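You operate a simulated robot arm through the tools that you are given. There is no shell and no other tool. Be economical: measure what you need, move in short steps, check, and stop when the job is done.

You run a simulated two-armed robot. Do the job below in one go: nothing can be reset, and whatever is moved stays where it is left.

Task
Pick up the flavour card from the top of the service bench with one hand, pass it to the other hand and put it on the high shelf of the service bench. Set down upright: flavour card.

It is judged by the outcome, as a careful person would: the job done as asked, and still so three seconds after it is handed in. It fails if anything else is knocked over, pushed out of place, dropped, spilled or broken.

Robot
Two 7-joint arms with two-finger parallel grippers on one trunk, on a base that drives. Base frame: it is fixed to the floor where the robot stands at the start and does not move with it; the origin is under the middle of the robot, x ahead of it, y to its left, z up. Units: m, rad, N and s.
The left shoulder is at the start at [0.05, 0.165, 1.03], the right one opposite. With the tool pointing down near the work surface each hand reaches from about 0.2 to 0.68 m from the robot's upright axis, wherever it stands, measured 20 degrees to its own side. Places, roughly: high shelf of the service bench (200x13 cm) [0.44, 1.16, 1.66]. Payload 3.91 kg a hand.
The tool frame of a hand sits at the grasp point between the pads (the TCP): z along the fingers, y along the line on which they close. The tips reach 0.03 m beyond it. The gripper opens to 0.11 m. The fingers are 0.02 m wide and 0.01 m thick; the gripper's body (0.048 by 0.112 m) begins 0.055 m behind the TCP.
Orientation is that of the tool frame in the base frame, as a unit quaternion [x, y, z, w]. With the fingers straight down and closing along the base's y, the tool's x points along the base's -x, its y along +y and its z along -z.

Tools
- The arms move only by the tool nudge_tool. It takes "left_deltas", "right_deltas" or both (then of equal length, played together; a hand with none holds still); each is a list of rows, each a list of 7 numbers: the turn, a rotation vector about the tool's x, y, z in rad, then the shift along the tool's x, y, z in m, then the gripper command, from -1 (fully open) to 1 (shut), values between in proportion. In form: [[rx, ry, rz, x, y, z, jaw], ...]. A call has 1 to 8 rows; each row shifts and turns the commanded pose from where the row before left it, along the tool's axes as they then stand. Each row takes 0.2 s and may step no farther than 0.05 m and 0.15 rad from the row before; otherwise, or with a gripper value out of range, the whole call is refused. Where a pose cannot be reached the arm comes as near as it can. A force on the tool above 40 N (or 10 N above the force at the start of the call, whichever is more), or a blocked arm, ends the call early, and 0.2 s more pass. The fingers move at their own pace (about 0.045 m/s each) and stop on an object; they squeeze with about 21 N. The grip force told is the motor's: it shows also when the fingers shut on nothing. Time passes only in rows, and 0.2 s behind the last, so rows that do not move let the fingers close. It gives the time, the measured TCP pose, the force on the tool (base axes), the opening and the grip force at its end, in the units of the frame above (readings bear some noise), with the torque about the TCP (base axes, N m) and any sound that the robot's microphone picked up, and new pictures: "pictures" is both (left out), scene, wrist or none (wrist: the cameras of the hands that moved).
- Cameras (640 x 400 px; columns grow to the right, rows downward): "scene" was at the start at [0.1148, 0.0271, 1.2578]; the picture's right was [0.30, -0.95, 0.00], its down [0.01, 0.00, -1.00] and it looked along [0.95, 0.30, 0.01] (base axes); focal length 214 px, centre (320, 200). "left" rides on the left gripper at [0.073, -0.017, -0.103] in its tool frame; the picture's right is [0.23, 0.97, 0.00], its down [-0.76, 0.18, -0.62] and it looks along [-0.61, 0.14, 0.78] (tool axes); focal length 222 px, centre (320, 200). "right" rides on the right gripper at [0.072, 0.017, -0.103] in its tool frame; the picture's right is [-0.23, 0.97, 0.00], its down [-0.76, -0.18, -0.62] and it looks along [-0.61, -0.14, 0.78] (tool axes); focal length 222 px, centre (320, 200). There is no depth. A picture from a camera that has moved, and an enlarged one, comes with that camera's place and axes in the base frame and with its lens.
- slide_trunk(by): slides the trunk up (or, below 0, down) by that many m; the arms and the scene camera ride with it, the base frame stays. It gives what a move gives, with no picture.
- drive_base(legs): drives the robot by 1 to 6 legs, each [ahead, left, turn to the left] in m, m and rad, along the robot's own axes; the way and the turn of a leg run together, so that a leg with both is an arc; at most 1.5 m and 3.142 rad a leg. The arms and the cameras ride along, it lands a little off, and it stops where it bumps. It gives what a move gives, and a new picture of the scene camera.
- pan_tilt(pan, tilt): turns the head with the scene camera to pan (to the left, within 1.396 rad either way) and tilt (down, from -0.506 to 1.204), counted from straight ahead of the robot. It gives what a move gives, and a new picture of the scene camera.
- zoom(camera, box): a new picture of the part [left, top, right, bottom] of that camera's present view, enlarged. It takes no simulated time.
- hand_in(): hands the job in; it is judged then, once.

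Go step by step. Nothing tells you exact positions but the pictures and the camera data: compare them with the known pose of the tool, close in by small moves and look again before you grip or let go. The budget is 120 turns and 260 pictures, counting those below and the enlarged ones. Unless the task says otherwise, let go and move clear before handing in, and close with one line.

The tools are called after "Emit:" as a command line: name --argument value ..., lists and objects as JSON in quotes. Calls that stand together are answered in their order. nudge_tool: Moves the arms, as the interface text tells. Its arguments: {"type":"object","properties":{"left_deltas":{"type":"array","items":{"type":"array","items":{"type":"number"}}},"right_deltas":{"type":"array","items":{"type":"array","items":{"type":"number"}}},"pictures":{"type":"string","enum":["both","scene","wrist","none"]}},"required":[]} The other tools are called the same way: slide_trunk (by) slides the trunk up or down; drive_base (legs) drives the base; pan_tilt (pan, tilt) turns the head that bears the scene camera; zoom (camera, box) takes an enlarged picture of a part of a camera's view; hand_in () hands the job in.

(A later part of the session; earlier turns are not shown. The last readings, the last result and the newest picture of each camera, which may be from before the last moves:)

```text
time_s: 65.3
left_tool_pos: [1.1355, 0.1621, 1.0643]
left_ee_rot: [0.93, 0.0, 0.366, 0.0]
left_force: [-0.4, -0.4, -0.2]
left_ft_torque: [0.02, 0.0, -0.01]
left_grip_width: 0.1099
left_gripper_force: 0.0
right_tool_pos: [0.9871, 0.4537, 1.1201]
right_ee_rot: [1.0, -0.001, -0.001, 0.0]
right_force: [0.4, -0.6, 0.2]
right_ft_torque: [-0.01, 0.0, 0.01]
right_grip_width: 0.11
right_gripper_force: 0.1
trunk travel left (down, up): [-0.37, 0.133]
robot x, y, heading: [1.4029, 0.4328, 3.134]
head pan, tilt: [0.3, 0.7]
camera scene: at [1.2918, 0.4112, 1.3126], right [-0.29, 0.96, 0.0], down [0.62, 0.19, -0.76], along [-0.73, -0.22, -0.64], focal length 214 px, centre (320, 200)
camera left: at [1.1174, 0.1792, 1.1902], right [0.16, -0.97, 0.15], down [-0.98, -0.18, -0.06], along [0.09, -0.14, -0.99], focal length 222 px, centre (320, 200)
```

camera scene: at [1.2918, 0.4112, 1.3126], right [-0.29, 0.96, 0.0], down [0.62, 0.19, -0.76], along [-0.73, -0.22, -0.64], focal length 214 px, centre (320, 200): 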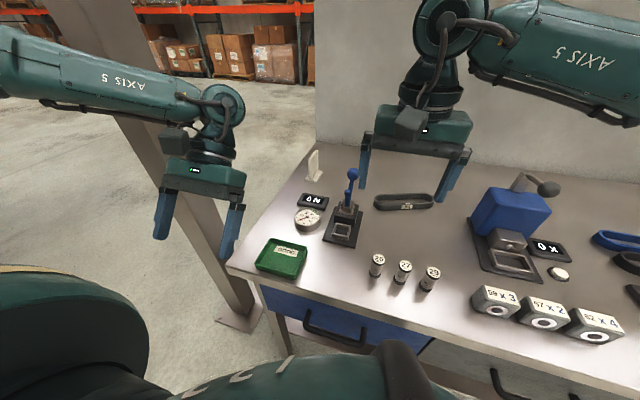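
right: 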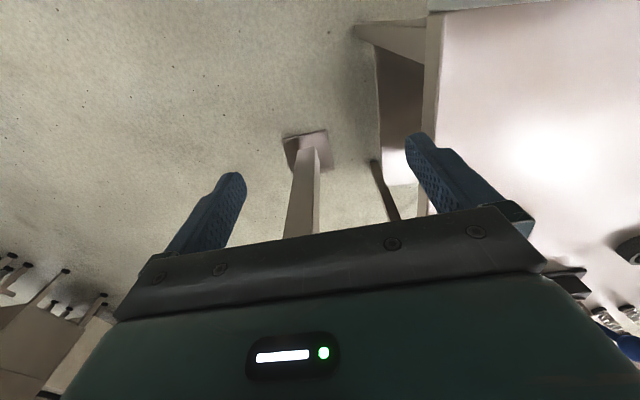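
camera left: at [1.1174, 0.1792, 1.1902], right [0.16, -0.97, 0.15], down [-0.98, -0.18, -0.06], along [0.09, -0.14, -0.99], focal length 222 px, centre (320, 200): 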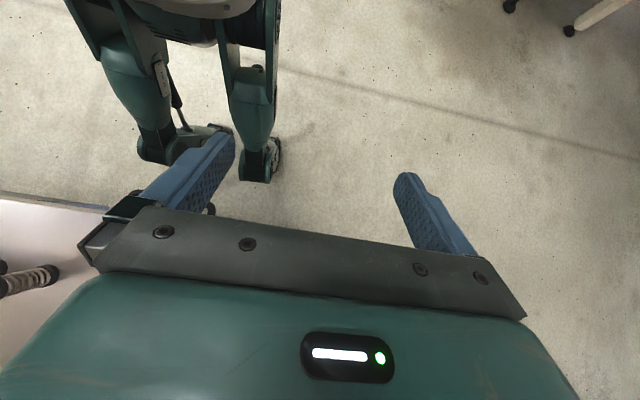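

My robot stands on wheeled legs. I'll zoom in to measure how far they come forward.

Emit:
zoom --camera "left" --box '[60, 0, 320, 230]'

Emit:
nudge_tool --left_deltas '[[0, 0, 0, -0.0365, 0, -0.0342, -1], [0, 0, 0, -0.0365, 0, -0.0342, -1], [0, 0.15, 0, 0, 0, 0, -1], [0, 0.15, 0, 0, 0, 0, -1]]' --pictures "wrist"

```text
1.74 times, centred on (190, 115) of left
camera zoom: at [1.1174, 0.1792, 1.1902], right [0.16, -0.97, 0.15], down [-0.98, -0.18, -0.06], along [0.09, -0.14, -0.99], focal length 386 px, centre (546, 348)
```

zoom: 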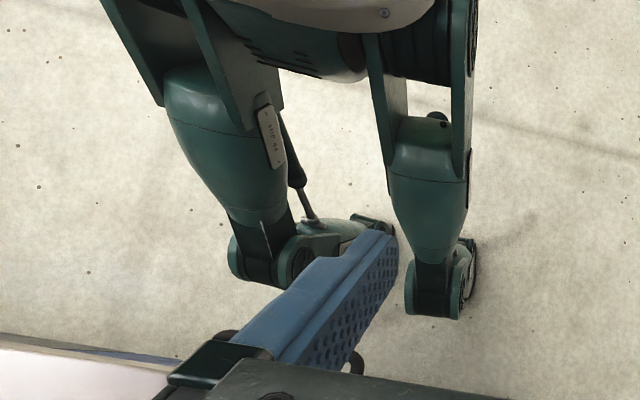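

```text
time_s: 66.3
left_tool_pos: [1.0458, 0.162, 1.0602]
left_ee_rot: [0.866, 0.0, 0.5, -0.001]
left_force: [0.1, -0.4, 0.1]
left_ft_torque: [-0.02, -0.01, 0.0]
left_grip_width: 0.11
left_gripper_force: 0.2
left hand out of reach, approached as far as the arm can: row 4
right_tool_pos: [0.9863, 0.4533, 1.1202]
right_ee_rot: [1.0, -0.001, 0.0, 0.0]
right_force: [0.0, 0.1, -0.2]
right_ft_torque: [-0.01, 0.01, 0.01]
right_grip_width: 0.11
right_gripper_force: 0.0
trunk travel left (down, up): [-0.37, 0.133]
robot x, y, heading: [1.4032, 0.4364, 3.131]
head pan, tilt: [0.3, 0.7]
camera left: at [0.9922, 0.1796, 1.1745], right [0.11, -0.97, 0.2], down [-0.92, -0.18, -0.35], along [0.37, -0.14, -0.92], focal length 222 px, centre (320, 200)
```

left: 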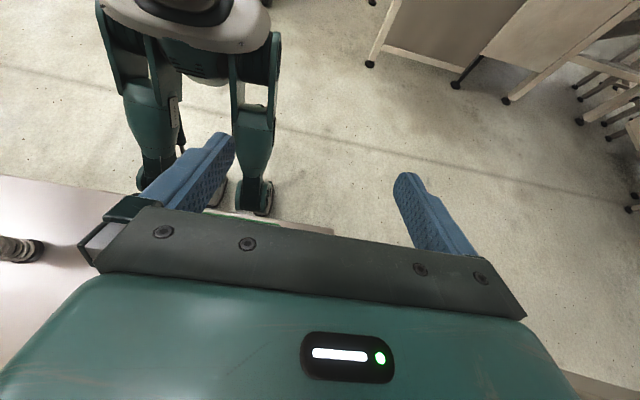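

The foot fronts are only about 0.15 m ahead of my axis, so there is room to move about 0.12 m closer. I restore the left tool to near vertical, then drive in.

Emit:
nudge_tool --left_deltas '[[0, -0.15, 0, 0, 0, 0, -1], [0, -0.15, 0, 0, 0, 0, -1], [0, -0.15, 0, 0, 0, 0, -1], [0, -0.15, 0, 0, 0, 0, -1], [0, -0.15, 0, 0, 0, 0, -1], [0, -0.15, 0, 0, 0, 0, -1], [0, -0.15, 0, 0, 0, -0.02, -1], [0, -0.15, 0, 0, 0, -0.02, -1]]' --pictures "none"

Emit:
drive_base --legs '[[0.11, 0, 0]]'

```text
time_s: 68.1
left_tool_pos: [1.0416, 0.1634, 1.0995]
left_ee_rot: [0.997, -0.001, -0.077, 0.0]
left_force: [1.8, -0.1, -0.2]
left_ft_torque: [0.02, -0.02, -0.03]
left_grip_width: 0.1101
left_gripper_force: 0.1
right_tool_pos: [0.9862, 0.4525, 1.1208]
right_ee_rot: [1.0, -0.001, 0.0, -0.001]
right_force: [-0.3, -0.5, 0.0]
right_ft_torque: [0.01, -0.01, 0.0]
right_grip_width: 0.1099
right_gripper_force: 0.1
trunk travel left (down, up): [-0.37, 0.133]
robot x, y, heading: [1.3982, 0.4348, 3.141]
head pan, tilt: [0.3, 0.7]
```

```text
time_s: 69.5
left_tool_pos: [0.9355, 0.1628, 1.1003]
left_ee_rot: [0.997, 0.0, -0.077, 0.0]
left_force: [-0.8, 0.6, -0.5]
left_ft_torque: [-0.01, -0.01, 0.0]
left_grip_width: 0.1103
left_gripper_force: 0.1
right_tool_pos: [0.8793, 0.4515, 1.1204]
right_ee_rot: [1.0, 0.0, 0.0, 0.0]
right_force: [1.4, -0.5, 0.9]
right_ft_torque: [0.04, 0.0, 0.0]
right_grip_width: 0.11
right_gripper_force: 0.1
trunk travel left (down, up): [-0.37, 0.133]
robot x, y, heading: [1.2931, 0.439, 3.14]
head pan, tilt: [0.3, 0.7]
stopped in leg 1: the robot was blocked; the commanded pose is now the measured one
camera scene: at [1.1853, 0.4114, 1.3128], right [-0.29, 0.96, 0.0], down [0.61, 0.19, -0.77], along [-0.73, -0.22, -0.64], focal length 214 px, centre (320, 200)
```

scene: 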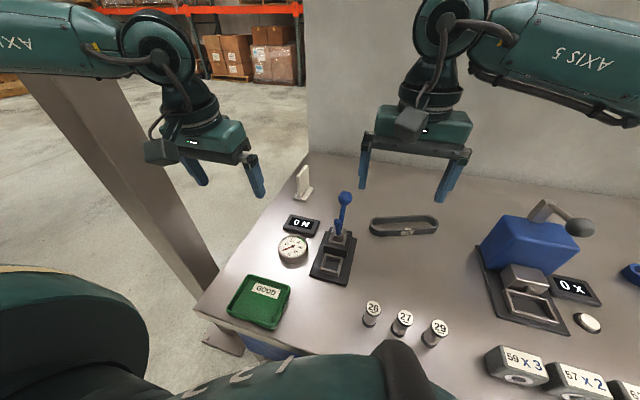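

It touched lightly at x=1.293, everything on the bench still stands. I'll back off 1 cm, shift slightly left, and re-measure the card.

Emit:
drive_base --legs '[[-0.012, 0.05, 0]]'

Emit:
zoom --camera "scene" --box '[260, 155, 360, 217]'

```text
time_s: 70.4
left_tool_pos: [0.9451, 0.1112, 1.0983]
left_ee_rot: [0.997, 0.001, -0.076, -0.002]
left_force: [0.1, -1.1, -0.8]
left_ft_torque: [0.05, 0.02, 0.01]
left_grip_width: 0.1097
left_gripper_force: 0.1
right_tool_pos: [0.8902, 0.4033, 1.1204]
right_ee_rot: [1.0, 0.0, 0.0, -0.001]
right_force: [0.5, 0.0, 0.1]
right_ft_torque: [0.03, 0.02, -0.02]
right_grip_width: 0.11
right_gripper_force: 0.1
trunk travel left (down, up): [-0.37, 0.133]
robot x, y, heading: [1.3062, 0.3858, 3.14]
head pan, tilt: [0.3, 0.7]
camera scene: at [1.1965, 0.3607, 1.3126], right [-0.29, 0.96, 0.0], down [0.62, 0.19, -0.76], along [-0.73, -0.22, -0.64], focal length 214 px, centre (320, 200)
```

scene: 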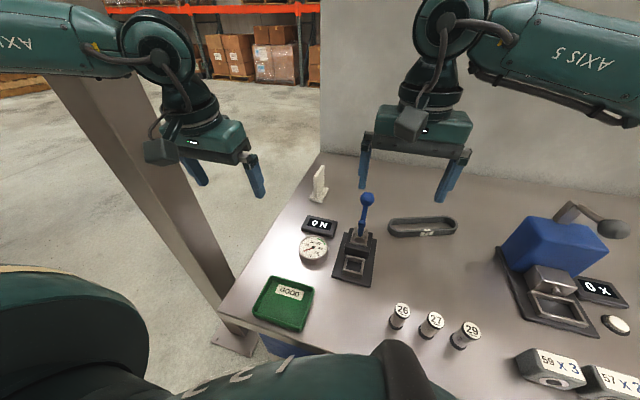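

```text
6.40 times, centred on (310, 186) of scene
camera zoom: at [1.1965, 0.3607, 1.3126], right [-0.29, 0.96, 0.0], down [0.62, 0.19, -0.76], along [-0.73, -0.22, -0.64], focal length 1373 px, centre (384, 290)
```

zoom: 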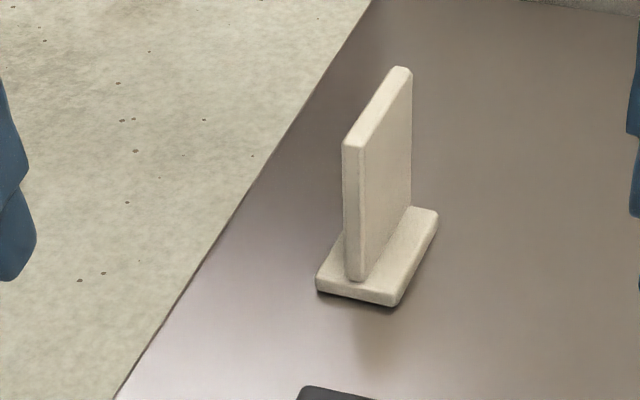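

The card hasn't moved. I pitch the left tool to ~26° and move to the pre-grasp point (0.694, 0.186, 1.016).

Emit:
nudge_tool --left_deltas '[[0, -0.15, 0, 0, 0, 0, -1], [0, -0.15, 0, 0, 0, 0, -1], [0, 0, 0, -0.0316, -0.0125, 0.0307, -1], [0, 0, 0, -0.0316, -0.0125, 0.0307, -1], [0, 0, 0, -0.0316, -0.0125, 0.0307, -1], [0, 0, 0, -0.0316, -0.0125, 0.0307, -1], [0, 0, 0, -0.0316, -0.0125, 0.0307, -1], [0, 0, 0, -0.0316, -0.0125, 0.0307, -1]]' --pictures "both"

```text
time_s: 72.2
left_tool_pos: [0.6942, 0.1876, 1.0149]
left_ee_rot: [0.975, 0.001, -0.223, 0.0]
left_force: [-1.2, -0.5, -0.6]
left_ft_torque: [0.01, -0.01, -0.02]
left_grip_width: 0.1099
left_gripper_force: 0.0
right_tool_pos: [0.89, 0.4041, 1.1201]
right_ee_rot: [1.0, -0.001, 0.001, 0.0]
right_force: [-1.0, -0.7, -0.7]
right_ft_torque: [0.0, 0.0, 0.0]
right_grip_width: 0.11
right_gripper_force: 0.0
trunk travel left (down, up): [-0.37, 0.133]
robot x, y, heading: [1.3084, 0.3842, 3.141]
head pan, tilt: [0.3, 0.7]
camera scene: at [1.1953, 0.3616, 1.3125], right [-0.29, 0.96, 0.0], down [0.62, 0.19, -0.76], along [-0.73, -0.22, -0.65], focal length 214 px, centre (320, 200)
camera left: at [0.8046, 0.2062, 1.0772], right [0.21, -0.97, -0.1], down [-0.41, -0.18, 0.89], along [-0.89, -0.14, -0.44], focal length 222 px, centre (320, 200)
```

scene: 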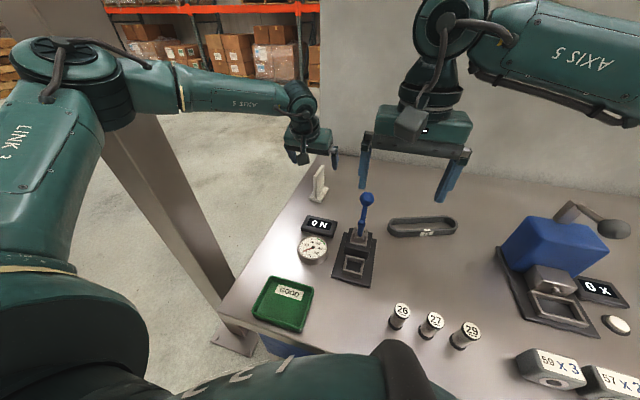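
left: 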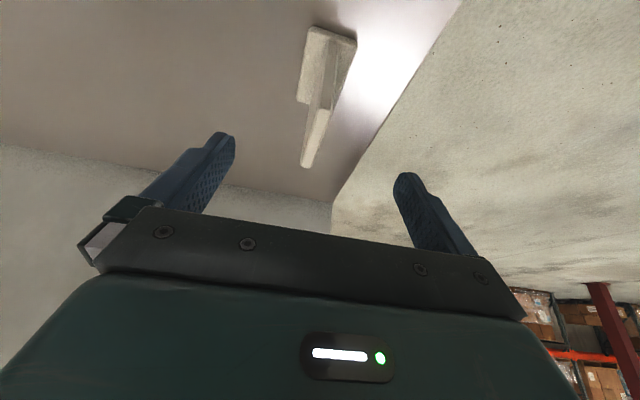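

At the pre-grasp. I zoom the wrist view to check centring.

Emit:
zoom --camera "left" --box '[220, 10, 420, 210]'

```text
2.00 times, centred on (320, 110) of left
camera zoom: at [0.8046, 0.2062, 1.0772], right [0.21, -0.97, -0.1], down [-0.41, -0.18, 0.89], along [-0.89, -0.14, -0.44], focal length 444 px, centre (320, 380)
```

zoom: 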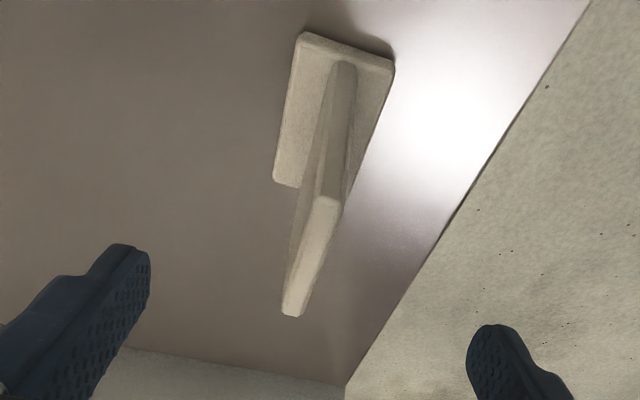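

Centring is good (card y≈0.189, top ≈0.932). I advance along the tool axis about 10 cm with jaws open.

Emit:
nudge_tool --left_deltas '[[0, 0, 0, 0, -0.001, 0.035, -1], [0, 0, 0, 0, 0, 0.035, -1], [0, 0, 0, 0.0, 0, 0.033, -1]]' --pictures "both"

Emit:
zoom --camera "scene" --box '[260, 145, 360, 207]'

```text
time_s: 73.0
left_tool_pos: [0.6969, 0.1549, 0.9461]
left_ee_rot: [0.975, 0.0, -0.224, 0.0]
left_force: [-0.4, -0.1, 0.1]
left_ft_torque: [-0.01, 0.0, -0.02]
left_grip_width: 0.1103
left_gripper_force: 0.1
left hand out of reach, approached as far as the arm can: row 1, 2, 3
right_tool_pos: [0.8909, 0.4034, 1.1191]
right_ee_rot: [1.0, 0.0, 0.0, 0.0]
right_force: [1.0, 0.0, -0.2]
right_ft_torque: [0.0, 0.0, -0.01]
right_grip_width: 0.1099
right_gripper_force: 0.0
trunk travel left (down, up): [-0.37, 0.133]
robot x, y, heading: [1.3067, 0.3852, 3.137]
head pan, tilt: [0.3, 0.7]
camera scene: at [1.1961, 0.3616, 1.3126], right [-0.29, 0.96, 0.0], down [0.62, 0.19, -0.76], along [-0.73, -0.22, -0.64], focal length 214 px, centre (320, 200)
camera left: at [0.8079, 0.172, 1.0082], right [0.2, -0.97, -0.1], down [-0.41, -0.18, 0.89], along [-0.89, -0.14, -0.44], focal length 222 px, centre (320, 200)
```

scene: 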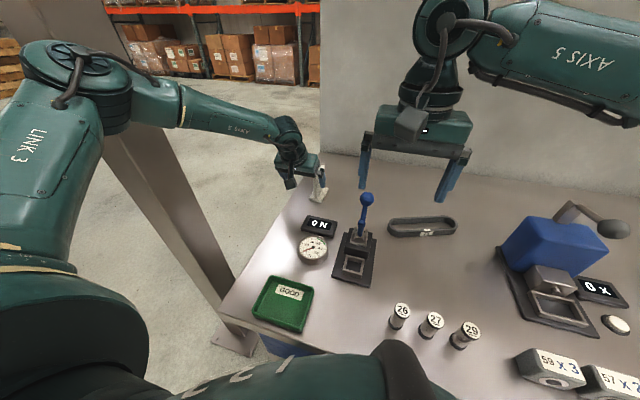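
left: 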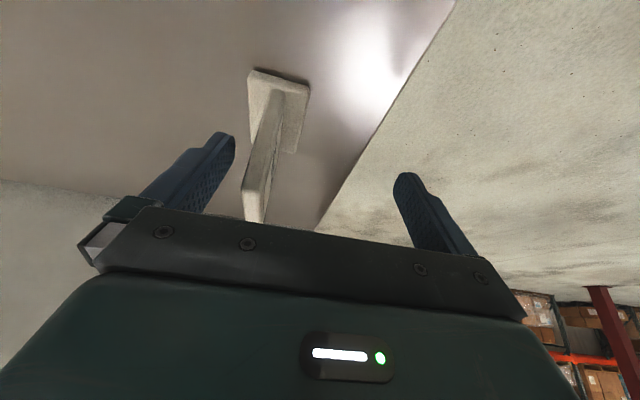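

```text
6.40 times, centred on (310, 176) of scene
camera zoom: at [1.1961, 0.3616, 1.3126], right [-0.29, 0.96, 0.0], down [0.62, 0.19, -0.76], along [-0.73, -0.22, -0.64], focal length 1373 px, centre (384, 354)
```

zoom: 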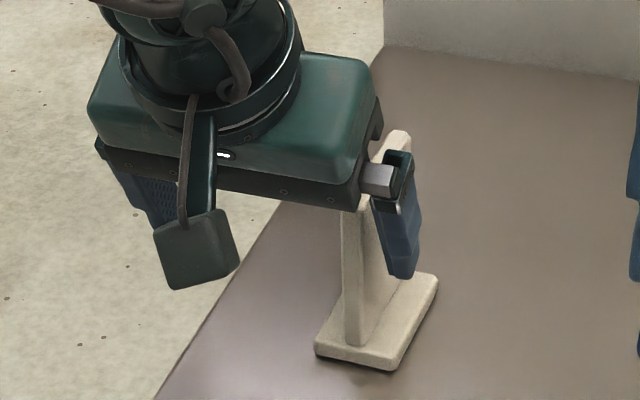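

With the shoulder this high the arm can't get lower and forward together. I lift both hands, then lower the trunk by 17 cm so the shoulder is nearer the work height.

Emit:
nudge_tool --left_deltas '[[0, 0, 0, -0.0215, 0, -0.044, -1], [0, 0, 0, -0.0215, 0, -0.044, -1], [0, 0, 0, -0.0215, -0.016, -0.041, -1], [0, 0, 0, -0.0215, -0.016, -0.041, -1], [0, 0, 0, -0.01, 0, -0.02, -1]]' --right_deltas '[[0, 0, 0, 0, 0, -0.04, -1], [0, 0, 0, 0.02, 0, -0.04, -1], [0, 0, 0, 0.02, 0, -0.04, -1], [0, 0, 0, 0.03, 0, -0.04, -1], [0, 0, 0, 0.03, 0, -0.04, -1]]' --pictures "none"

Emit:
slide_trunk --by -0.15

Emit:
pan_tilt --pan 0.3 --tilt 0.6

```text
time_s: 74.2
left_tool_pos: [0.6986, 0.1849, 1.1593]
left_ee_rot: [0.975, 0.0, -0.224, -0.001]
left_force: [0.2, -0.4, -0.4]
left_ft_torque: [-0.01, -0.01, 0.0]
left_grip_width: 0.11
left_gripper_force: 0.0
right_tool_pos: [0.9915, 0.4039, 1.3221]
right_ee_rot: [1.0, 0.0, 0.0, 0.001]
right_force: [0.8, 0.4, 0.1]
right_ft_torque: [-0.01, 0.02, 0.03]
right_grip_width: 0.1101
right_gripper_force: 0.1
trunk travel left (down, up): [-0.37, 0.133]
robot x, y, heading: [1.3083, 0.3896, 3.138]
head pan, tilt: [0.3, 0.7]
```

```text
time_s: 75.9
left_tool_pos: [0.6959, 0.1853, 1.0083]
left_ee_rot: [0.975, 0.0, -0.223, 0.0]
left_force: [-0.2, 1.0, -0.2]
left_ft_torque: [0.03, 0.01, 0.0]
left_grip_width: 0.1102
left_gripper_force: 0.0
right_tool_pos: [0.99, 0.4039, 1.1706]
right_ee_rot: [1.0, -0.001, 0.001, 0.0]
right_force: [0.5, 0.1, 0.7]
right_ft_torque: [0.03, 0.04, -0.01]
right_grip_width: 0.1101
right_gripper_force: 0.0
trunk travel left (down, up): [-0.22, 0.283]
robot x, y, heading: [1.306, 0.3879, 3.138]
head pan, tilt: [0.3, 0.7]
```

```text
time_s: 76.6
left_tool_pos: [0.696, 0.1842, 1.0085]
left_ee_rot: [0.975, 0.0, -0.224, 0.0]
left_force: [0.3, 0.8, -0.3]
left_ft_torque: [0.02, 0.02, 0.01]
left_grip_width: 0.1101
left_gripper_force: 0.0
right_tool_pos: [0.9899, 0.403, 1.1702]
right_ee_rot: [1.0, -0.001, 0.0, 0.001]
right_force: [0.0, 0.4, -0.4]
right_ft_torque: [-0.02, -0.06, -0.01]
right_grip_width: 0.1101
right_gripper_force: 0.0
trunk travel left (down, up): [-0.22, 0.283]
robot x, y, heading: [1.3065, 0.3859, 3.143]
head pan, tilt: [0.3, 0.6]
camera scene: at [1.193, 0.3607, 1.1713], right [-0.29, 0.96, 0.0], down [0.54, 0.17, -0.82], along [-0.79, -0.24, -0.57], focal length 214 px, centre (320, 200)
```

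scene: 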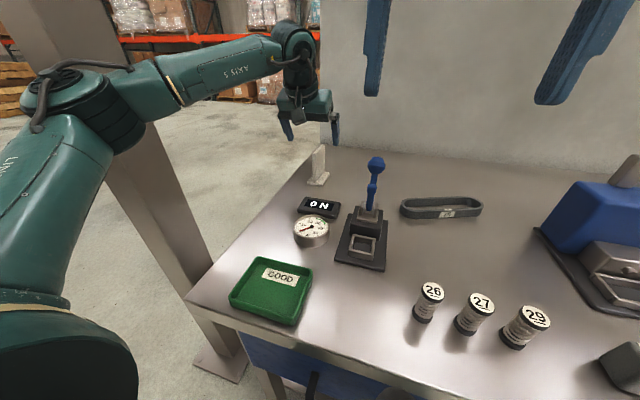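

Now the left arm has slack. I advance along the tool axis again to straddle the card.

Emit:
nudge_tool --left_deltas '[[0, 0, 0, -0.001, -0.001, 0.033, -1], [0, 0, 0, -0.001, -0.001, 0.033, -1], [0, 0, 0, -0.001, -0.001, 0.033, -1]]' --pictures "both"

Emit:
zoom --camera "scene" --box '[260, 125, 360, 187]'

```text
time_s: 77.4
left_tool_pos: [0.6751, 0.1721, 0.9199]
left_ee_rot: [0.975, 0.0, -0.224, -0.001]
left_force: [-0.2, 0.2, 0.2]
left_ft_torque: [-0.03, -0.02, 0.01]
left_grip_width: 0.1098
left_gripper_force: 0.1
left hand out of reach, approached as far as the arm can: row 1, 2, 3
right_tool_pos: [0.9901, 0.4043, 1.1701]
right_ee_rot: [1.0, -0.001, 0.0, 0.0]
right_force: [0.4, 0.7, -0.3]
right_ft_torque: [0.02, 0.0, 0.0]
right_grip_width: 0.1102
right_gripper_force: 0.0
trunk travel left (down, up): [-0.22, 0.283]
robot x, y, heading: [1.303, 0.386, 3.144]
head pan, tilt: [0.3, 0.6]
camera scene: at [1.1929, 0.3607, 1.1713], right [-0.29, 0.96, 0.0], down [0.54, 0.17, -0.82], along [-0.79, -0.24, -0.57], focal length 214 px, centre (320, 200)
camera left: at [0.7843, 0.1894, 0.9811], right [0.2, -0.97, -0.1], down [-0.41, -0.18, 0.89], along [-0.89, -0.14, -0.44], focal length 222 px, centre (320, 200)
```

scene: 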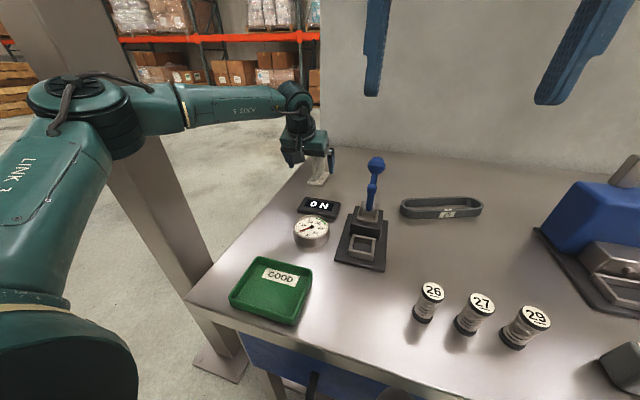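
left: 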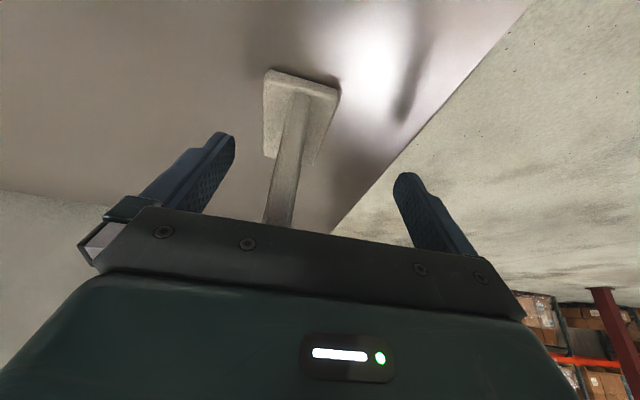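

```text
6.40 times, centred on (310, 156) of scene
camera zoom: at [1.1929, 0.3607, 1.1713], right [-0.29, 0.96, 0.0], down [0.54, 0.17, -0.82], along [-0.79, -0.24, -0.57], focal length 1373 px, centre (384, 482)
```

zoom: 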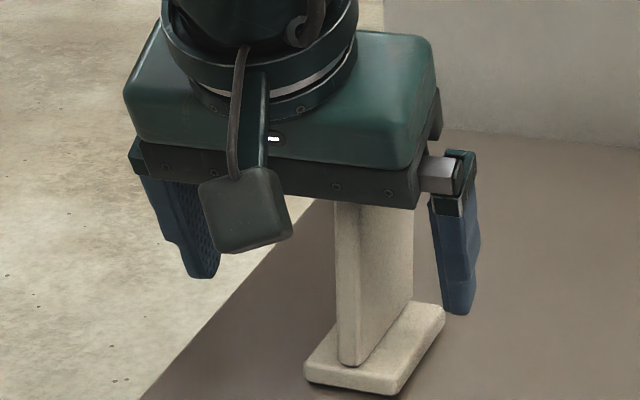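

Still about 2–3 cm short. I'll lift the hand, turn the robot ~0.35 rad right (bringing the left shoulder forward), and then re-align the tool.

Emit:
nudge_tool --left_deltas '[[0, 0, 0, -0.0215, 0, -0.044, -1], [0, 0, 0, -0.0215, 0, -0.044, -1], [0, 0, 0, -0.0215, 0, -0.044, -1], [0, 0, 0, -0.0215, 0, -0.044, -1], [0, 0, 0, 0.03, 0, -0.02, -1]]' --pictures "none"

Emit:
drive_base --legs '[[0, 0, -0.35]]'

```text
time_s: 78.6
left_tool_pos: [0.7276, 0.1616, 1.0421]
left_ee_rot: [0.975, 0.0, -0.223, -0.001]
left_force: [0.6, -0.1, -0.2]
left_ft_torque: [-0.01, -0.02, 0.01]
left_grip_width: 0.1101
left_gripper_force: 0.0
left hand out of reach, approached as far as the arm can: row 1, 2, 3, 4
right_tool_pos: [0.9912, 0.4031, 1.1708]
right_ee_rot: [1.0, -0.001, 0.0, 0.0]
right_force: [0.4, 0.0, 0.4]
right_ft_torque: [0.0, 0.0, -0.03]
right_grip_width: 0.11
right_gripper_force: 0.0
trunk travel left (down, up): [-0.22, 0.283]
robot x, y, heading: [1.3108, 0.3873, 3.14]
head pan, tilt: [0.3, 0.6]
```

```text
time_s: 80.1
left_tool_pos: [0.6839, 0.3758, 1.042]
left_ee_rot: [0.96, -0.17, -0.221, -0.039]
left_force: [0.5, -0.5, -0.5]
left_ft_torque: [-0.01, -0.04, -0.03]
left_grip_width: 0.11
left_gripper_force: 0.1
right_tool_pos: [1.0151, 0.5118, 1.1708]
right_ee_rot: [0.984, -0.176, 0.0, 0.001]
right_force: [0.7, 0.2, -1.0]
right_ft_torque: [-0.01, 0.04, 0.0]
right_grip_width: 0.1101
right_gripper_force: 0.0
trunk travel left (down, up): [-0.22, 0.283]
robot x, y, heading: [1.3068, 0.3892, 2.786]
head pan, tilt: [0.3, 0.6]
camera scene: at [1.1911, 0.4017, 1.1713], right [0.05, 1.0, 0.0], down [0.56, -0.03, -0.83], along [-0.82, 0.04, -0.56], focal length 214 px, centre (320, 200)
```

scene: 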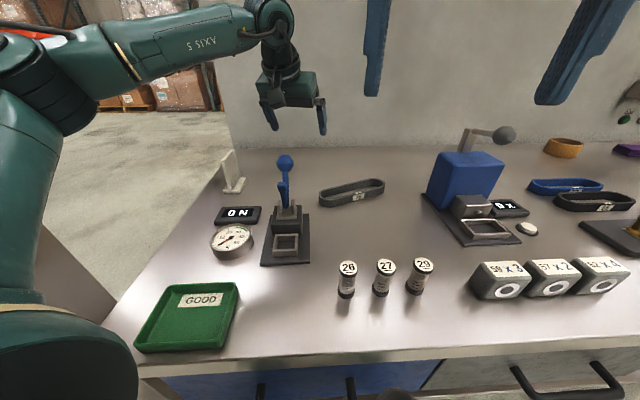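

Now heading is ~160°. I re-align the left tool's yaw with the card and move it over to the pre-grasp side, slightly raised to clear the lever.

Emit:
nudge_tool --left_deltas '[[-0.052, 0, -0.1064, 0, 0, -0.02, -1], [-0.052, 0, -0.1064, 0, 0, -0.02, -1], [-0.052, 0, -0.1064, 0, 0, 0, -1], [0, 0, 0, 0, 0.047, 0, -1], [0, 0, 0, 0, 0.047, 0, -1], [0, 0, 0, 0, 0.047, 0, -1], [0, 0, 0, 0, 0.047, 0, -1]]' --pictures "wrist"

```text
time_s: 81.7
left_tool_pos: [0.7024, 0.182, 1.0777]
left_ee_rot: [0.974, 0.001, -0.225, 0.0]
left_force: [0.4, 0.3, 1.0]
left_ft_torque: [0.05, 0.02, -0.01]
left_grip_width: 0.1099
left_gripper_force: 0.0
right_tool_pos: [1.0162, 0.5114, 1.1707]
right_ee_rot: [0.984, -0.175, 0.0, 0.0]
right_force: [0.0, 0.0, 0.5]
right_ft_torque: [0.0, 0.01, 0.0]
right_grip_width: 0.1099
right_gripper_force: 0.1
trunk travel left (down, up): [-0.22, 0.283]
robot x, y, heading: [1.305, 0.3884, 2.787]
head pan, tilt: [0.3, 0.6]
camera left: at [0.8128, 0.1994, 1.1394], right [0.21, -0.97, -0.1], down [-0.41, -0.18, 0.89], along [-0.89, -0.14, -0.44], focal length 222 px, centre (320, 200)
```

left: 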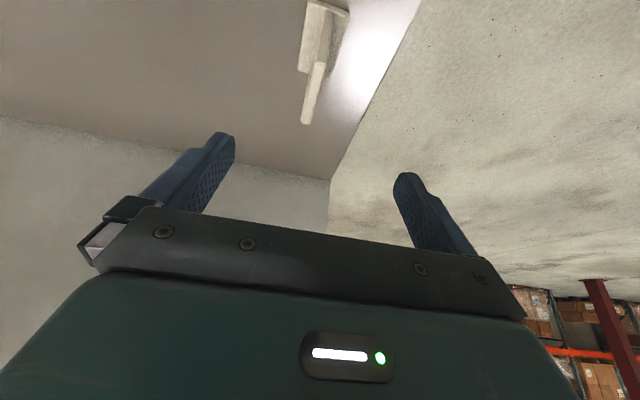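

Aligned, card between the jaws' planes. I go down to the grasp point in short steps.

Emit:
nudge_tool --left_deltas '[[0, 0, 0, 0.0055, -0.0015, 0.0413, -1], [0, 0, 0, 0.0055, -0.0015, 0.0413, -1], [0, 0, 0, 0.0055, -0.0015, 0.0413, -1], [0, 0, 0, 0.0055, -0.0015, 0.0413, -1]]' --pictures "both"

Emit:
zoom --camera "scene" --box '[180, 105, 300, 205]'

```text
time_s: 82.7
left_tool_pos: [0.65, 0.1865, 0.9189]
left_ee_rot: [0.975, 0.002, -0.224, 0.0]
left_force: [-0.1, 0.2, 0.0]
left_ft_torque: [0.0, 0.01, 0.02]
left_grip_width: 0.1099
left_gripper_force: 0.0
right_tool_pos: [1.0159, 0.5119, 1.1695]
right_ee_rot: [0.984, -0.177, 0.001, 0.0]
right_force: [0.0, -0.2, -1.0]
right_ft_torque: [0.02, -0.03, -0.02]
right_grip_width: 0.1102
right_gripper_force: 0.0
trunk travel left (down, up): [-0.22, 0.283]
robot x, y, heading: [1.3063, 0.387, 2.784]
head pan, tilt: [0.3, 0.6]
camera scene: at [1.1907, 0.4015, 1.1713], right [0.05, 1.0, 0.0], down [0.56, -0.03, -0.82], along [-0.82, 0.04, -0.57], focal length 214 px, centre (320, 200)
camera left: at [0.7597, 0.2056, 0.9809], right [0.21, -0.97, -0.1], down [-0.41, -0.18, 0.89], along [-0.89, -0.15, -0.44], focal length 222 px, centre (320, 200)
```

scene: 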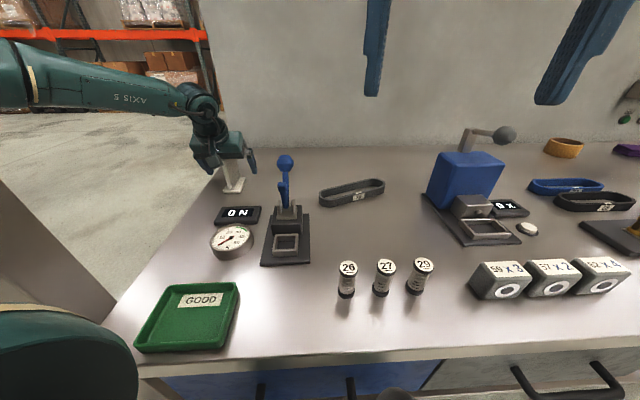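
left: 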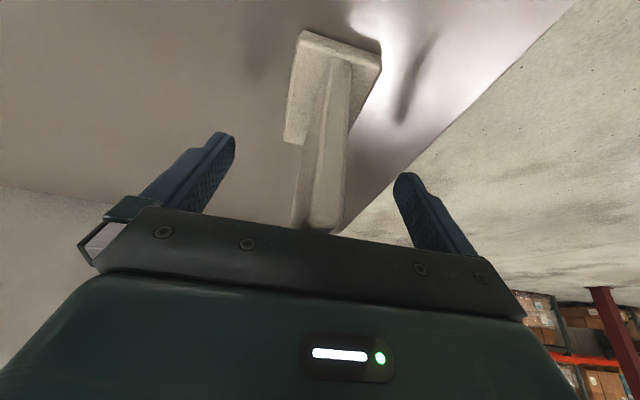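

```text
4.00 times, centred on (240, 155) of scene
camera zoom: at [1.1907, 0.4015, 1.1713], right [0.05, 1.0, 0.0], down [0.56, -0.03, -0.82], along [-0.82, 0.04, -0.57], focal length 858 px, centre (640, 380)
```

zoom: 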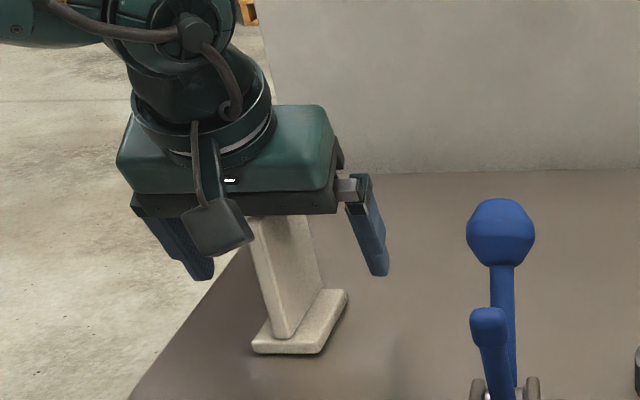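

The card is centred between the jaws at the grasp point. I close the left gripper.

Emit:
nudge_tool --left_deltas '[[0, 0, 0, 0, 0, 0, 0.2], [0, 0, 0, 0, 0, 0, 0.6], [0, 0, 0, 0, 0, 0, 1], [0, 0, 0, 0, 0, 0, 1], [0, 0, 0, 0, 0, 0, 1], [0, 0, 0, 0, 0, 0, 1], [0, 0, 0, 0, 0, 0, 1], [0, 0, 0, 0, 0, 0, 1]]' --pictures "both"

```text
time_s: 84.5
left_tool_pos: [0.651, 0.187, 0.9192]
left_ee_rot: [0.974, 0.002, -0.225, 0.0]
left_force: [-0.3, 0.4, 0.6]
left_ft_torque: [-0.01, 0.02, 0.0]
left_grip_width: 0.0116
left_gripper_force: 20.9
right_tool_pos: [1.0149, 0.5124, 1.1712]
right_ee_rot: [0.985, -0.175, 0.0, -0.001]
right_force: [-0.1, 0.1, 0.3]
right_ft_torque: [-0.03, 0.01, 0.0]
right_grip_width: 0.1098
right_gripper_force: 0.1
trunk travel left (down, up): [-0.22, 0.283]
robot x, y, heading: [1.3051, 0.385, 2.784]
head pan, tilt: [0.3, 0.6]
camera scene: at [1.191, 0.4016, 1.1713], right [0.05, 1.0, 0.0], down [0.56, -0.03, -0.83], along [-0.82, 0.04, -0.56], focal length 214 px, centre (320, 200)
camera left: at [0.7601, 0.2058, 0.9816], right [0.21, -0.97, -0.1], down [-0.41, -0.18, 0.89], along [-0.89, -0.15, -0.44], focal length 222 px, centre (320, 200)
```

scene: 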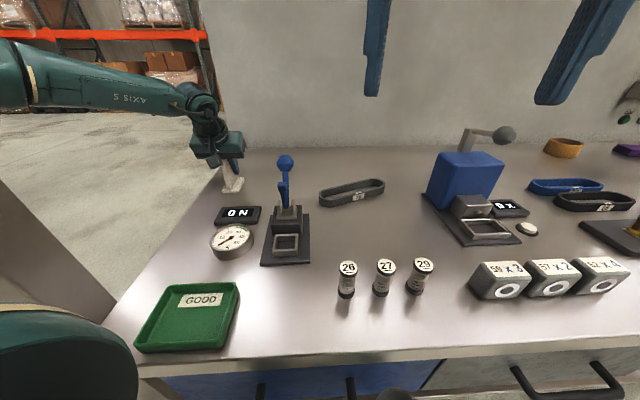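
left: 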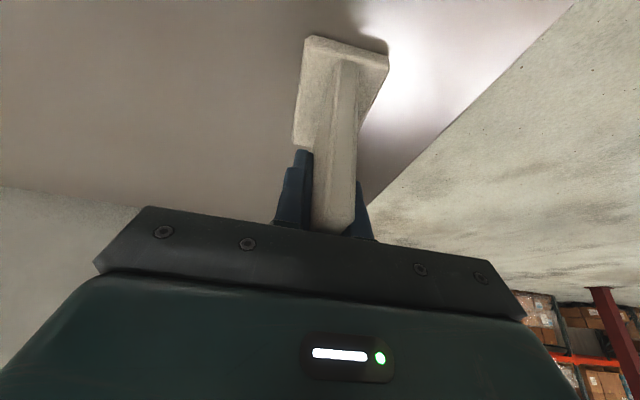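

Gripped: 11.6 mm, 21 N. I lift straight up.

Emit:
nudge_tool --left_deltas '[[0, 0, 0, -0.011, 0, -0.0225, 1], [0, 0, 0, -0.0215, 0, -0.044, 1], [0, 0, 0, -0.0215, 0, -0.044, 1], [0, 0, 0, -0.0215, 0, -0.044, 1]]' --pictures "both"

```text
time_s: 85.5
left_tool_pos: [0.6486, 0.1884, 1.0923]
left_ee_rot: [0.975, 0.002, -0.224, 0.0]
left_force: [-0.5, -0.3, -0.6]
left_ft_torque: [0.0, -0.01, 0.04]
left_grip_width: 0.0115
left_gripper_force: 20.9
right_tool_pos: [1.0157, 0.5117, 1.1714]
right_ee_rot: [0.984, -0.176, 0.001, 0.0]
right_force: [-0.3, -0.2, -0.3]
right_ft_torque: [-0.02, -0.01, -0.01]
right_grip_width: 0.1101
right_gripper_force: 0.0
trunk travel left (down, up): [-0.22, 0.283]
robot x, y, heading: [1.3047, 0.3882, 2.788]
head pan, tilt: [0.3, 0.6]
camera scene: at [1.1912, 0.4018, 1.1713], right [0.05, 1.0, 0.0], down [0.56, -0.03, -0.83], along [-0.82, 0.04, -0.56], focal length 214 px, centre (320, 200)
camera left: at [0.7596, 0.2062, 1.1546], right [0.21, -0.97, -0.1], down [-0.41, -0.18, 0.89], along [-0.89, -0.14, -0.44], focal length 222 px, centre (320, 200)
```

scene: 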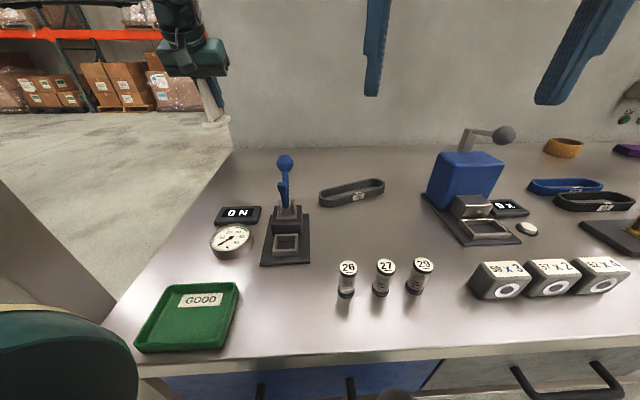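
left: 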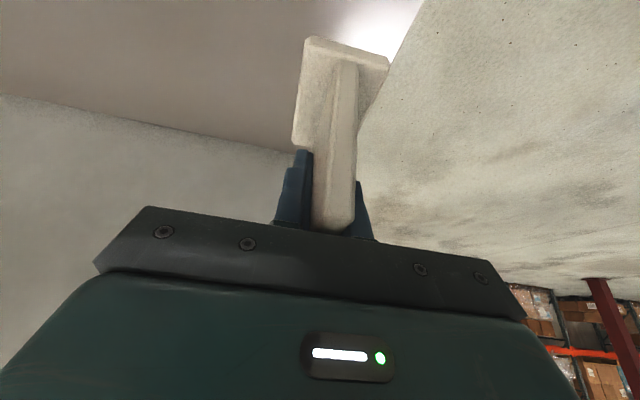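

The card is up. I back straight away from the bench along +x (keeping clear of the post), then face -x again.

Emit:
drive_base --legs '[[-0.422, -0.157, 0], [0, 0, 0.35]]'

Emit:
pan_tilt --pan 0.2 --tilt 0.4

```text
time_s: 89.3
left_tool_pos: [1.2061, -0.0226, 1.0922]
left_ee_rot: [0.96, 0.169, -0.22, 0.038]
left_force: [1.1, 0.5, -1.3]
left_ft_torque: [-0.03, 0.02, -0.04]
left_grip_width: 0.0115
left_gripper_force: 20.9
right_tool_pos: [1.4404, 0.4064, 1.1702]
right_ee_rot: [1.0, -0.005, 0.0, 0.0]
right_force: [-0.2, 0.1, 0.3]
right_ft_torque: [-0.01, -0.01, -0.01]
right_grip_width: 0.1101
right_gripper_force: 0.1
trunk travel left (down, up): [-0.22, 0.283]
robot x, y, heading: [1.7595, 0.3887, 3.134]
head pan, tilt: [0.3, 0.6]
camera scene: at [1.6439, 0.3625, 1.1713], right [-0.29, 0.96, 0.0], down [0.54, 0.16, -0.83], along [-0.79, -0.24, -0.56], focal length 214 px, centre (320, 200)
```

scene: 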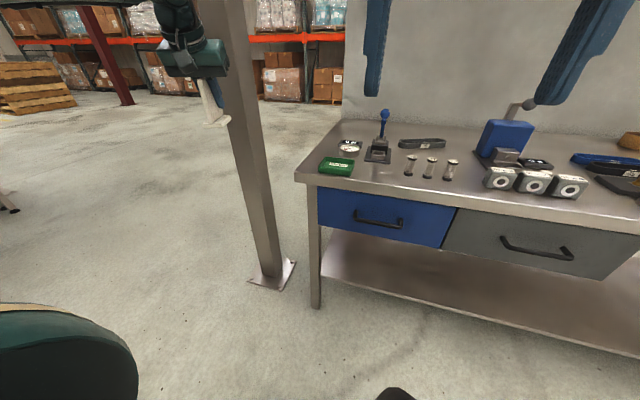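

```text
time_s: 90.0
left_tool_pos: [1.207, -0.0221, 1.0918]
left_ee_rot: [0.96, 0.169, -0.221, 0.04]
left_force: [-0.2, 0.0, -0.9]
left_ft_torque: [0.02, 0.01, -0.01]
left_grip_width: 0.0116
left_gripper_force: 21.6
right_tool_pos: [1.4414, 0.4064, 1.1708]
right_ee_rot: [1.0, -0.004, 0.0, 0.0]
right_force: [0.4, -0.1, -0.9]
right_ft_torque: [0.01, 0.01, 0.02]
right_grip_width: 0.1098
right_gripper_force: 0.0
trunk travel left (down, up): [-0.22, 0.283]
robot x, y, heading: [1.7571, 0.3883, 3.134]
head pan, tilt: [0.201, 0.4]
camera scene: at [1.6376, 0.3703, 1.1894], right [-0.19, 0.98, 0.0], down [0.38, 0.07, -0.92], along [-0.9, -0.18, -0.39], focal length 214 px, centre (320, 200)
```

scene: 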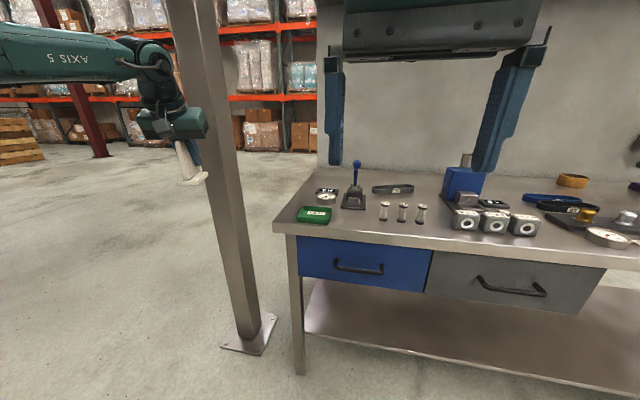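

Now the handover: I'll turn the left tool about the vertical so the card faces right-forward at 45°, while moving the right hand out to its side.

Emit:
nudge_tool --left_deltas '[[0.0623, 0, 0.1276, 0, 0, 0, 1], [0.0623, 0, 0.1276, 0, 0, 0, 1], [0.0623, 0, 0.1276, 0, 0, 0, 1], [0.0623, 0, 0.1276, 0, 0, 0, 1], [0.0623, 0, 0.1276, 0, 0, 0, 1], [0.0623, 0, 0.1276, 0, 0, 0, 1], [0.0623, 0, 0.1276, 0, 0, 0, 1], [0.0623, 0, 0.1276, 0, 0, 0, 1]]' --right_deltas '[[0, 0, 0, 0, -0.045, 0, -1], [0, 0, 0, 0, -0.045, 0, -1], [0, 0, 0, 0, -0.045, 0, -1], [0, 0, 0, 0, -0.045, 0, -1], [0, 0, 0, 0, -0.045, 0, -1], [0, 0, 0, 0, -0.045, 0, -1], [0, 0, 0, 0, -0.045, 0, -1], [0, 0, 0, 0, 0, 0, -1]]' --pictures "scene"

```text
time_s: 91.8
left_tool_pos: [1.2063, -0.004, 1.0886]
left_ee_rot: [0.972, -0.08, -0.219, -0.015]
left_force: [-0.1, -0.5, -0.7]
left_ft_torque: [0.0, -0.01, 0.01]
left_grip_width: 0.0119
left_gripper_force: 21.0
left hand out of reach, approached as far as the arm can: row 4, 5, 6, 7, 8
right_tool_pos: [1.4281, 0.7114, 1.159]
right_ee_rot: [1.0, -0.004, 0.0, 0.001]
right_force: [0.3, 0.4, 0.4]
right_ft_torque: [0.02, -0.03, 0.01]
right_grip_width: 0.1098
right_gripper_force: 0.1
right hand out of reach, approached as far as the arm can: row 7
trunk travel left (down, up): [-0.22, 0.283]
robot x, y, heading: [1.7583, 0.3869, 3.133]
head pan, tilt: [0.201, 0.4]
camera scene: at [1.6376, 0.3704, 1.1895], right [-0.19, 0.98, 0.0], down [0.38, 0.07, -0.92], along [-0.9, -0.18, -0.39], focal length 214 px, centre (320, 200)
```

scene: 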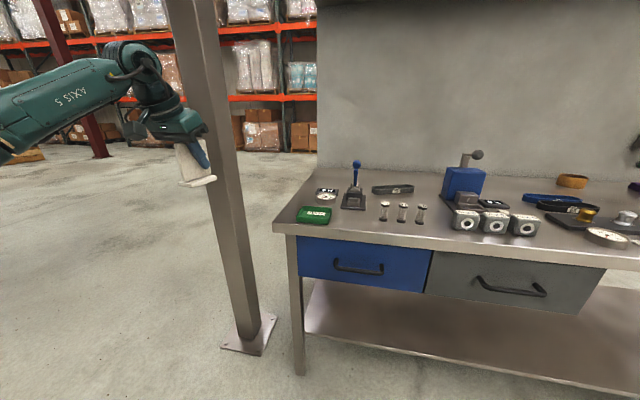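

The yaw stuck at about −10° so far out. I bring the left hand to the middle first and then turn further.

Emit:
nudge_tool --left_deltas '[[0, 0, 0, 0.0054, -0.049, -0.0026, 1], [0, 0, 0, 0.0054, -0.049, -0.0026, 1], [0, 0, 0, 0.0054, -0.049, -0.0026, 1], [0, 0, 0, 0.0054, -0.049, -0.0026, 1], [0, 0, 0, 0.0054, -0.049, -0.0026, 1], [0, 0, 0, 0.0054, -0.049, -0.0026, 1], [0, 0, 0, 0.0054, -0.049, -0.0026, 1], [0, 0, 0, 0.0054, -0.049, -0.0026, 1]]' --pictures "none"

Emit:
nudge_tool --left_deltas '[[0.0615, 0, 0.1258, 0, 0, 0, 1], [0.0615, 0, 0.1258, 0, 0, 0, 1], [0.0615, 0, 0.1258, 0, 0, 0, 1], [0.0615, 0, 0.1258, 0, 0, 0, 1]]' --pictures "scene"

```text
time_s: 93.6
left_tool_pos: [1.3185, 0.295, 1.0586]
left_ee_rot: [0.973, -0.079, -0.218, -0.014]
left_force: [-0.6, -0.2, -1.2]
left_ft_torque: [0.0, -0.05, 0.01]
left_grip_width: 0.0116
left_gripper_force: 21.1
left hand out of reach, approached as far as the arm can: row 6, 7, 8
right_tool_pos: [1.4287, 0.7102, 1.1596]
right_ee_rot: [1.0, -0.005, 0.0, 0.0]
right_force: [0.1, -0.2, -0.2]
right_ft_torque: [0.07, -0.02, 0.01]
right_grip_width: 0.1099
right_gripper_force: 0.1
trunk travel left (down, up): [-0.22, 0.283]
robot x, y, heading: [1.7587, 0.3884, 3.129]
head pan, tilt: [0.201, 0.4]
```

```text
time_s: 94.6
left_tool_pos: [1.3182, 0.296, 1.0605]
left_ee_rot: [0.913, -0.346, -0.204, -0.078]
left_force: [0.3, 0.5, 0.9]
left_ft_torque: [-0.02, 0.0, 0.02]
left_grip_width: 0.0115
left_gripper_force: 21.1
right_tool_pos: [1.428, 0.7114, 1.159]
right_ee_rot: [1.0, -0.005, 0.001, 0.001]
right_force: [0.6, 0.0, -0.4]
right_ft_torque: [0.01, -0.01, -0.01]
right_grip_width: 0.11
right_gripper_force: 0.1
trunk travel left (down, up): [-0.22, 0.283]
robot x, y, heading: [1.7562, 0.388, 3.137]
head pan, tilt: [0.201, 0.4]
camera scene: at [1.6376, 0.3704, 1.1895], right [-0.19, 0.98, 0.0], down [0.38, 0.07, -0.92], along [-0.9, -0.18, -0.39], focal length 214 px, centre (320, 200)
```

scene: 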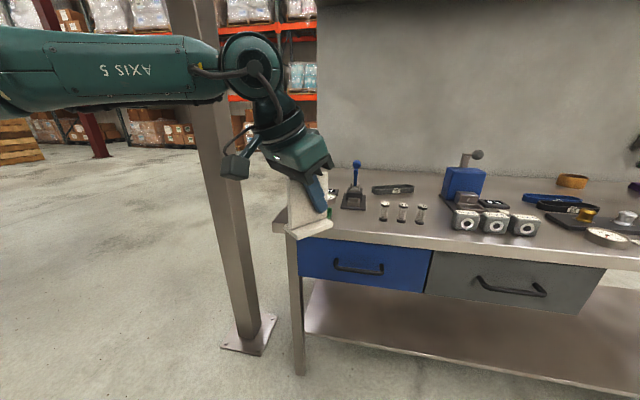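

Now the left tool is yawed −41°. I try a bit more so the card faces me better.

Emit:
nudge_tool --left_deltas '[[0.0615, 0, 0.1258, 0, 0, 0, 1], [0.0615, 0, 0.1258, 0, 0, 0, 1], [0.0615, 0, 0.1258, 0, 0, 0, 1]]' --pictures "scene"

```text
time_s: 95.4
left_tool_pos: [1.3442, 0.3126, 1.0597]
left_ee_rot: [0.822, -0.526, -0.183, -0.118]
left_force: [0.0, 0.8, -0.4]
left_ft_torque: [-0.01, 0.02, 0.02]
left_grip_width: 0.0117
left_gripper_force: 20.8
left hand out of reach, approached as far as the arm can: row 3
right_tool_pos: [1.4285, 0.7111, 1.1585]
right_ee_rot: [1.0, -0.004, 0.0, 0.0]
right_force: [-1.1, 0.6, 0.8]
right_ft_torque: [0.0, 0.01, -0.02]
right_grip_width: 0.1101
right_gripper_force: 0.1
trunk travel left (down, up): [-0.22, 0.283]
robot x, y, heading: [1.7608, 0.3859, 3.134]
head pan, tilt: [0.201, 0.4]
camera scene: at [1.6388, 0.371, 1.1898], right [-0.19, 0.98, 0.0], down [0.38, 0.07, -0.92], along [-0.9, -0.18, -0.39], focal length 214 px, centre (320, 200)
```

scene: 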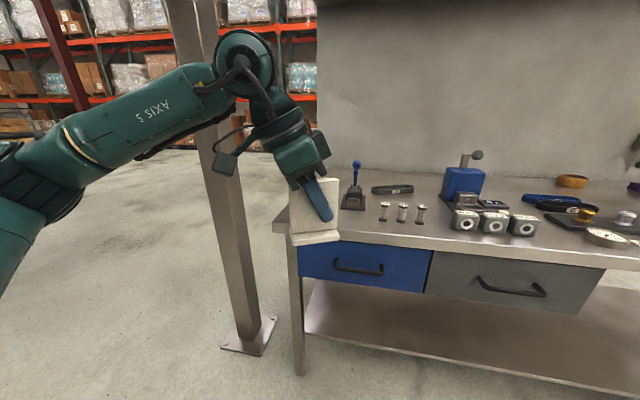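

The card now faces back towards me (card normal ≈25° left of straight ahead). I turn the right tool: yaw 25° left and pitch up to 30° below horizontal, off to the right side.

Emit:
nudge_tool --right_deltas '[[0, 0, -0.144, 0, 0, 0, -1], [0, 0, -0.144, 0, 0, 0, -1], [0, 0, -0.144, 0, 0, 0, -1], [0, -0.15, 0, -0.03, 0, 0, -1], [0, -0.15, 0, -0.03, 0, 0, -1], [0, -0.15, 0, -0.03, 0, 0, -1], [0, -0.15, 0, -0.03, 0, 0, -1]]' --pictures "none"

Emit:
nudge_tool --right_deltas '[[0, -0.15, 0, -0.03, 0, 0, -1], [0, -0.15, 0, -0.03, 0, 0, -1], [0, -0.147, 0, -0.03, 0, 0, -1]]' --pictures "both"

```text
time_s: 97.0
left_tool_pos: [1.3441, 0.3114, 1.0593]
left_ee_rot: [0.823, -0.525, -0.182, -0.12]
left_force: [-0.6, 0.2, -1.6]
left_ft_torque: [0.02, 0.0, 0.02]
left_grip_width: 0.0117
left_gripper_force: 20.9
right_tool_pos: [1.3236, 0.6647, 1.1845]
right_ee_rot: [0.934, 0.201, -0.29, 0.062]
right_force: [-0.5, -0.1, -0.5]
right_ft_torque: [-0.01, 0.02, -0.06]
right_grip_width: 0.1098
right_gripper_force: 0.1
trunk travel left (down, up): [-0.22, 0.283]
robot x, y, heading: [1.7566, 0.388, 3.132]
head pan, tilt: [0.201, 0.4]
```

```text
time_s: 97.8
left_tool_pos: [1.3448, 0.3123, 1.0593]
left_ee_rot: [0.823, -0.524, -0.183, -0.119]
left_force: [-0.6, -0.1, -0.6]
left_ft_torque: [-0.02, -0.03, -0.03]
left_grip_width: 0.0116
left_gripper_force: 21.2
right_tool_pos: [1.2631, 0.6368, 1.2469]
right_ee_rot: [0.847, 0.181, -0.489, 0.105]
right_force: [-0.5, -0.7, -0.3]
right_ft_torque: [-0.01, -0.02, 0.01]
right_grip_width: 0.1102
right_gripper_force: 0.1
trunk travel left (down, up): [-0.22, 0.283]
robot x, y, heading: [1.7625, 0.3881, 3.132]
head pan, tilt: [0.201, 0.4]
camera scene: at [1.6375, 0.3704, 1.1895], right [-0.19, 0.98, 0.0], down [0.38, 0.07, -0.92], along [-0.9, -0.18, -0.39], focal length 214 px, centre (320, 200)
camera right: at [1.3858, 0.6739, 1.2353], right [0.3, -0.93, 0.2], down [0.07, 0.23, 0.97], along [-0.95, -0.27, 0.14], focal length 222 px, centre (320, 200)
```

scene: 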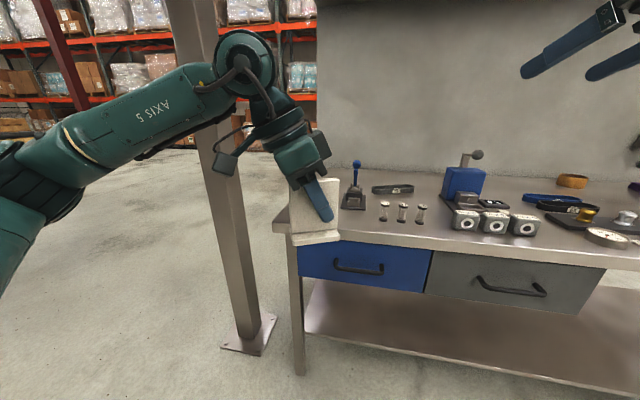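
right: 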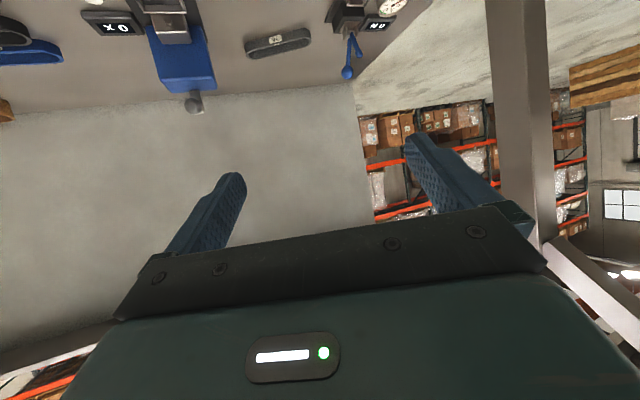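

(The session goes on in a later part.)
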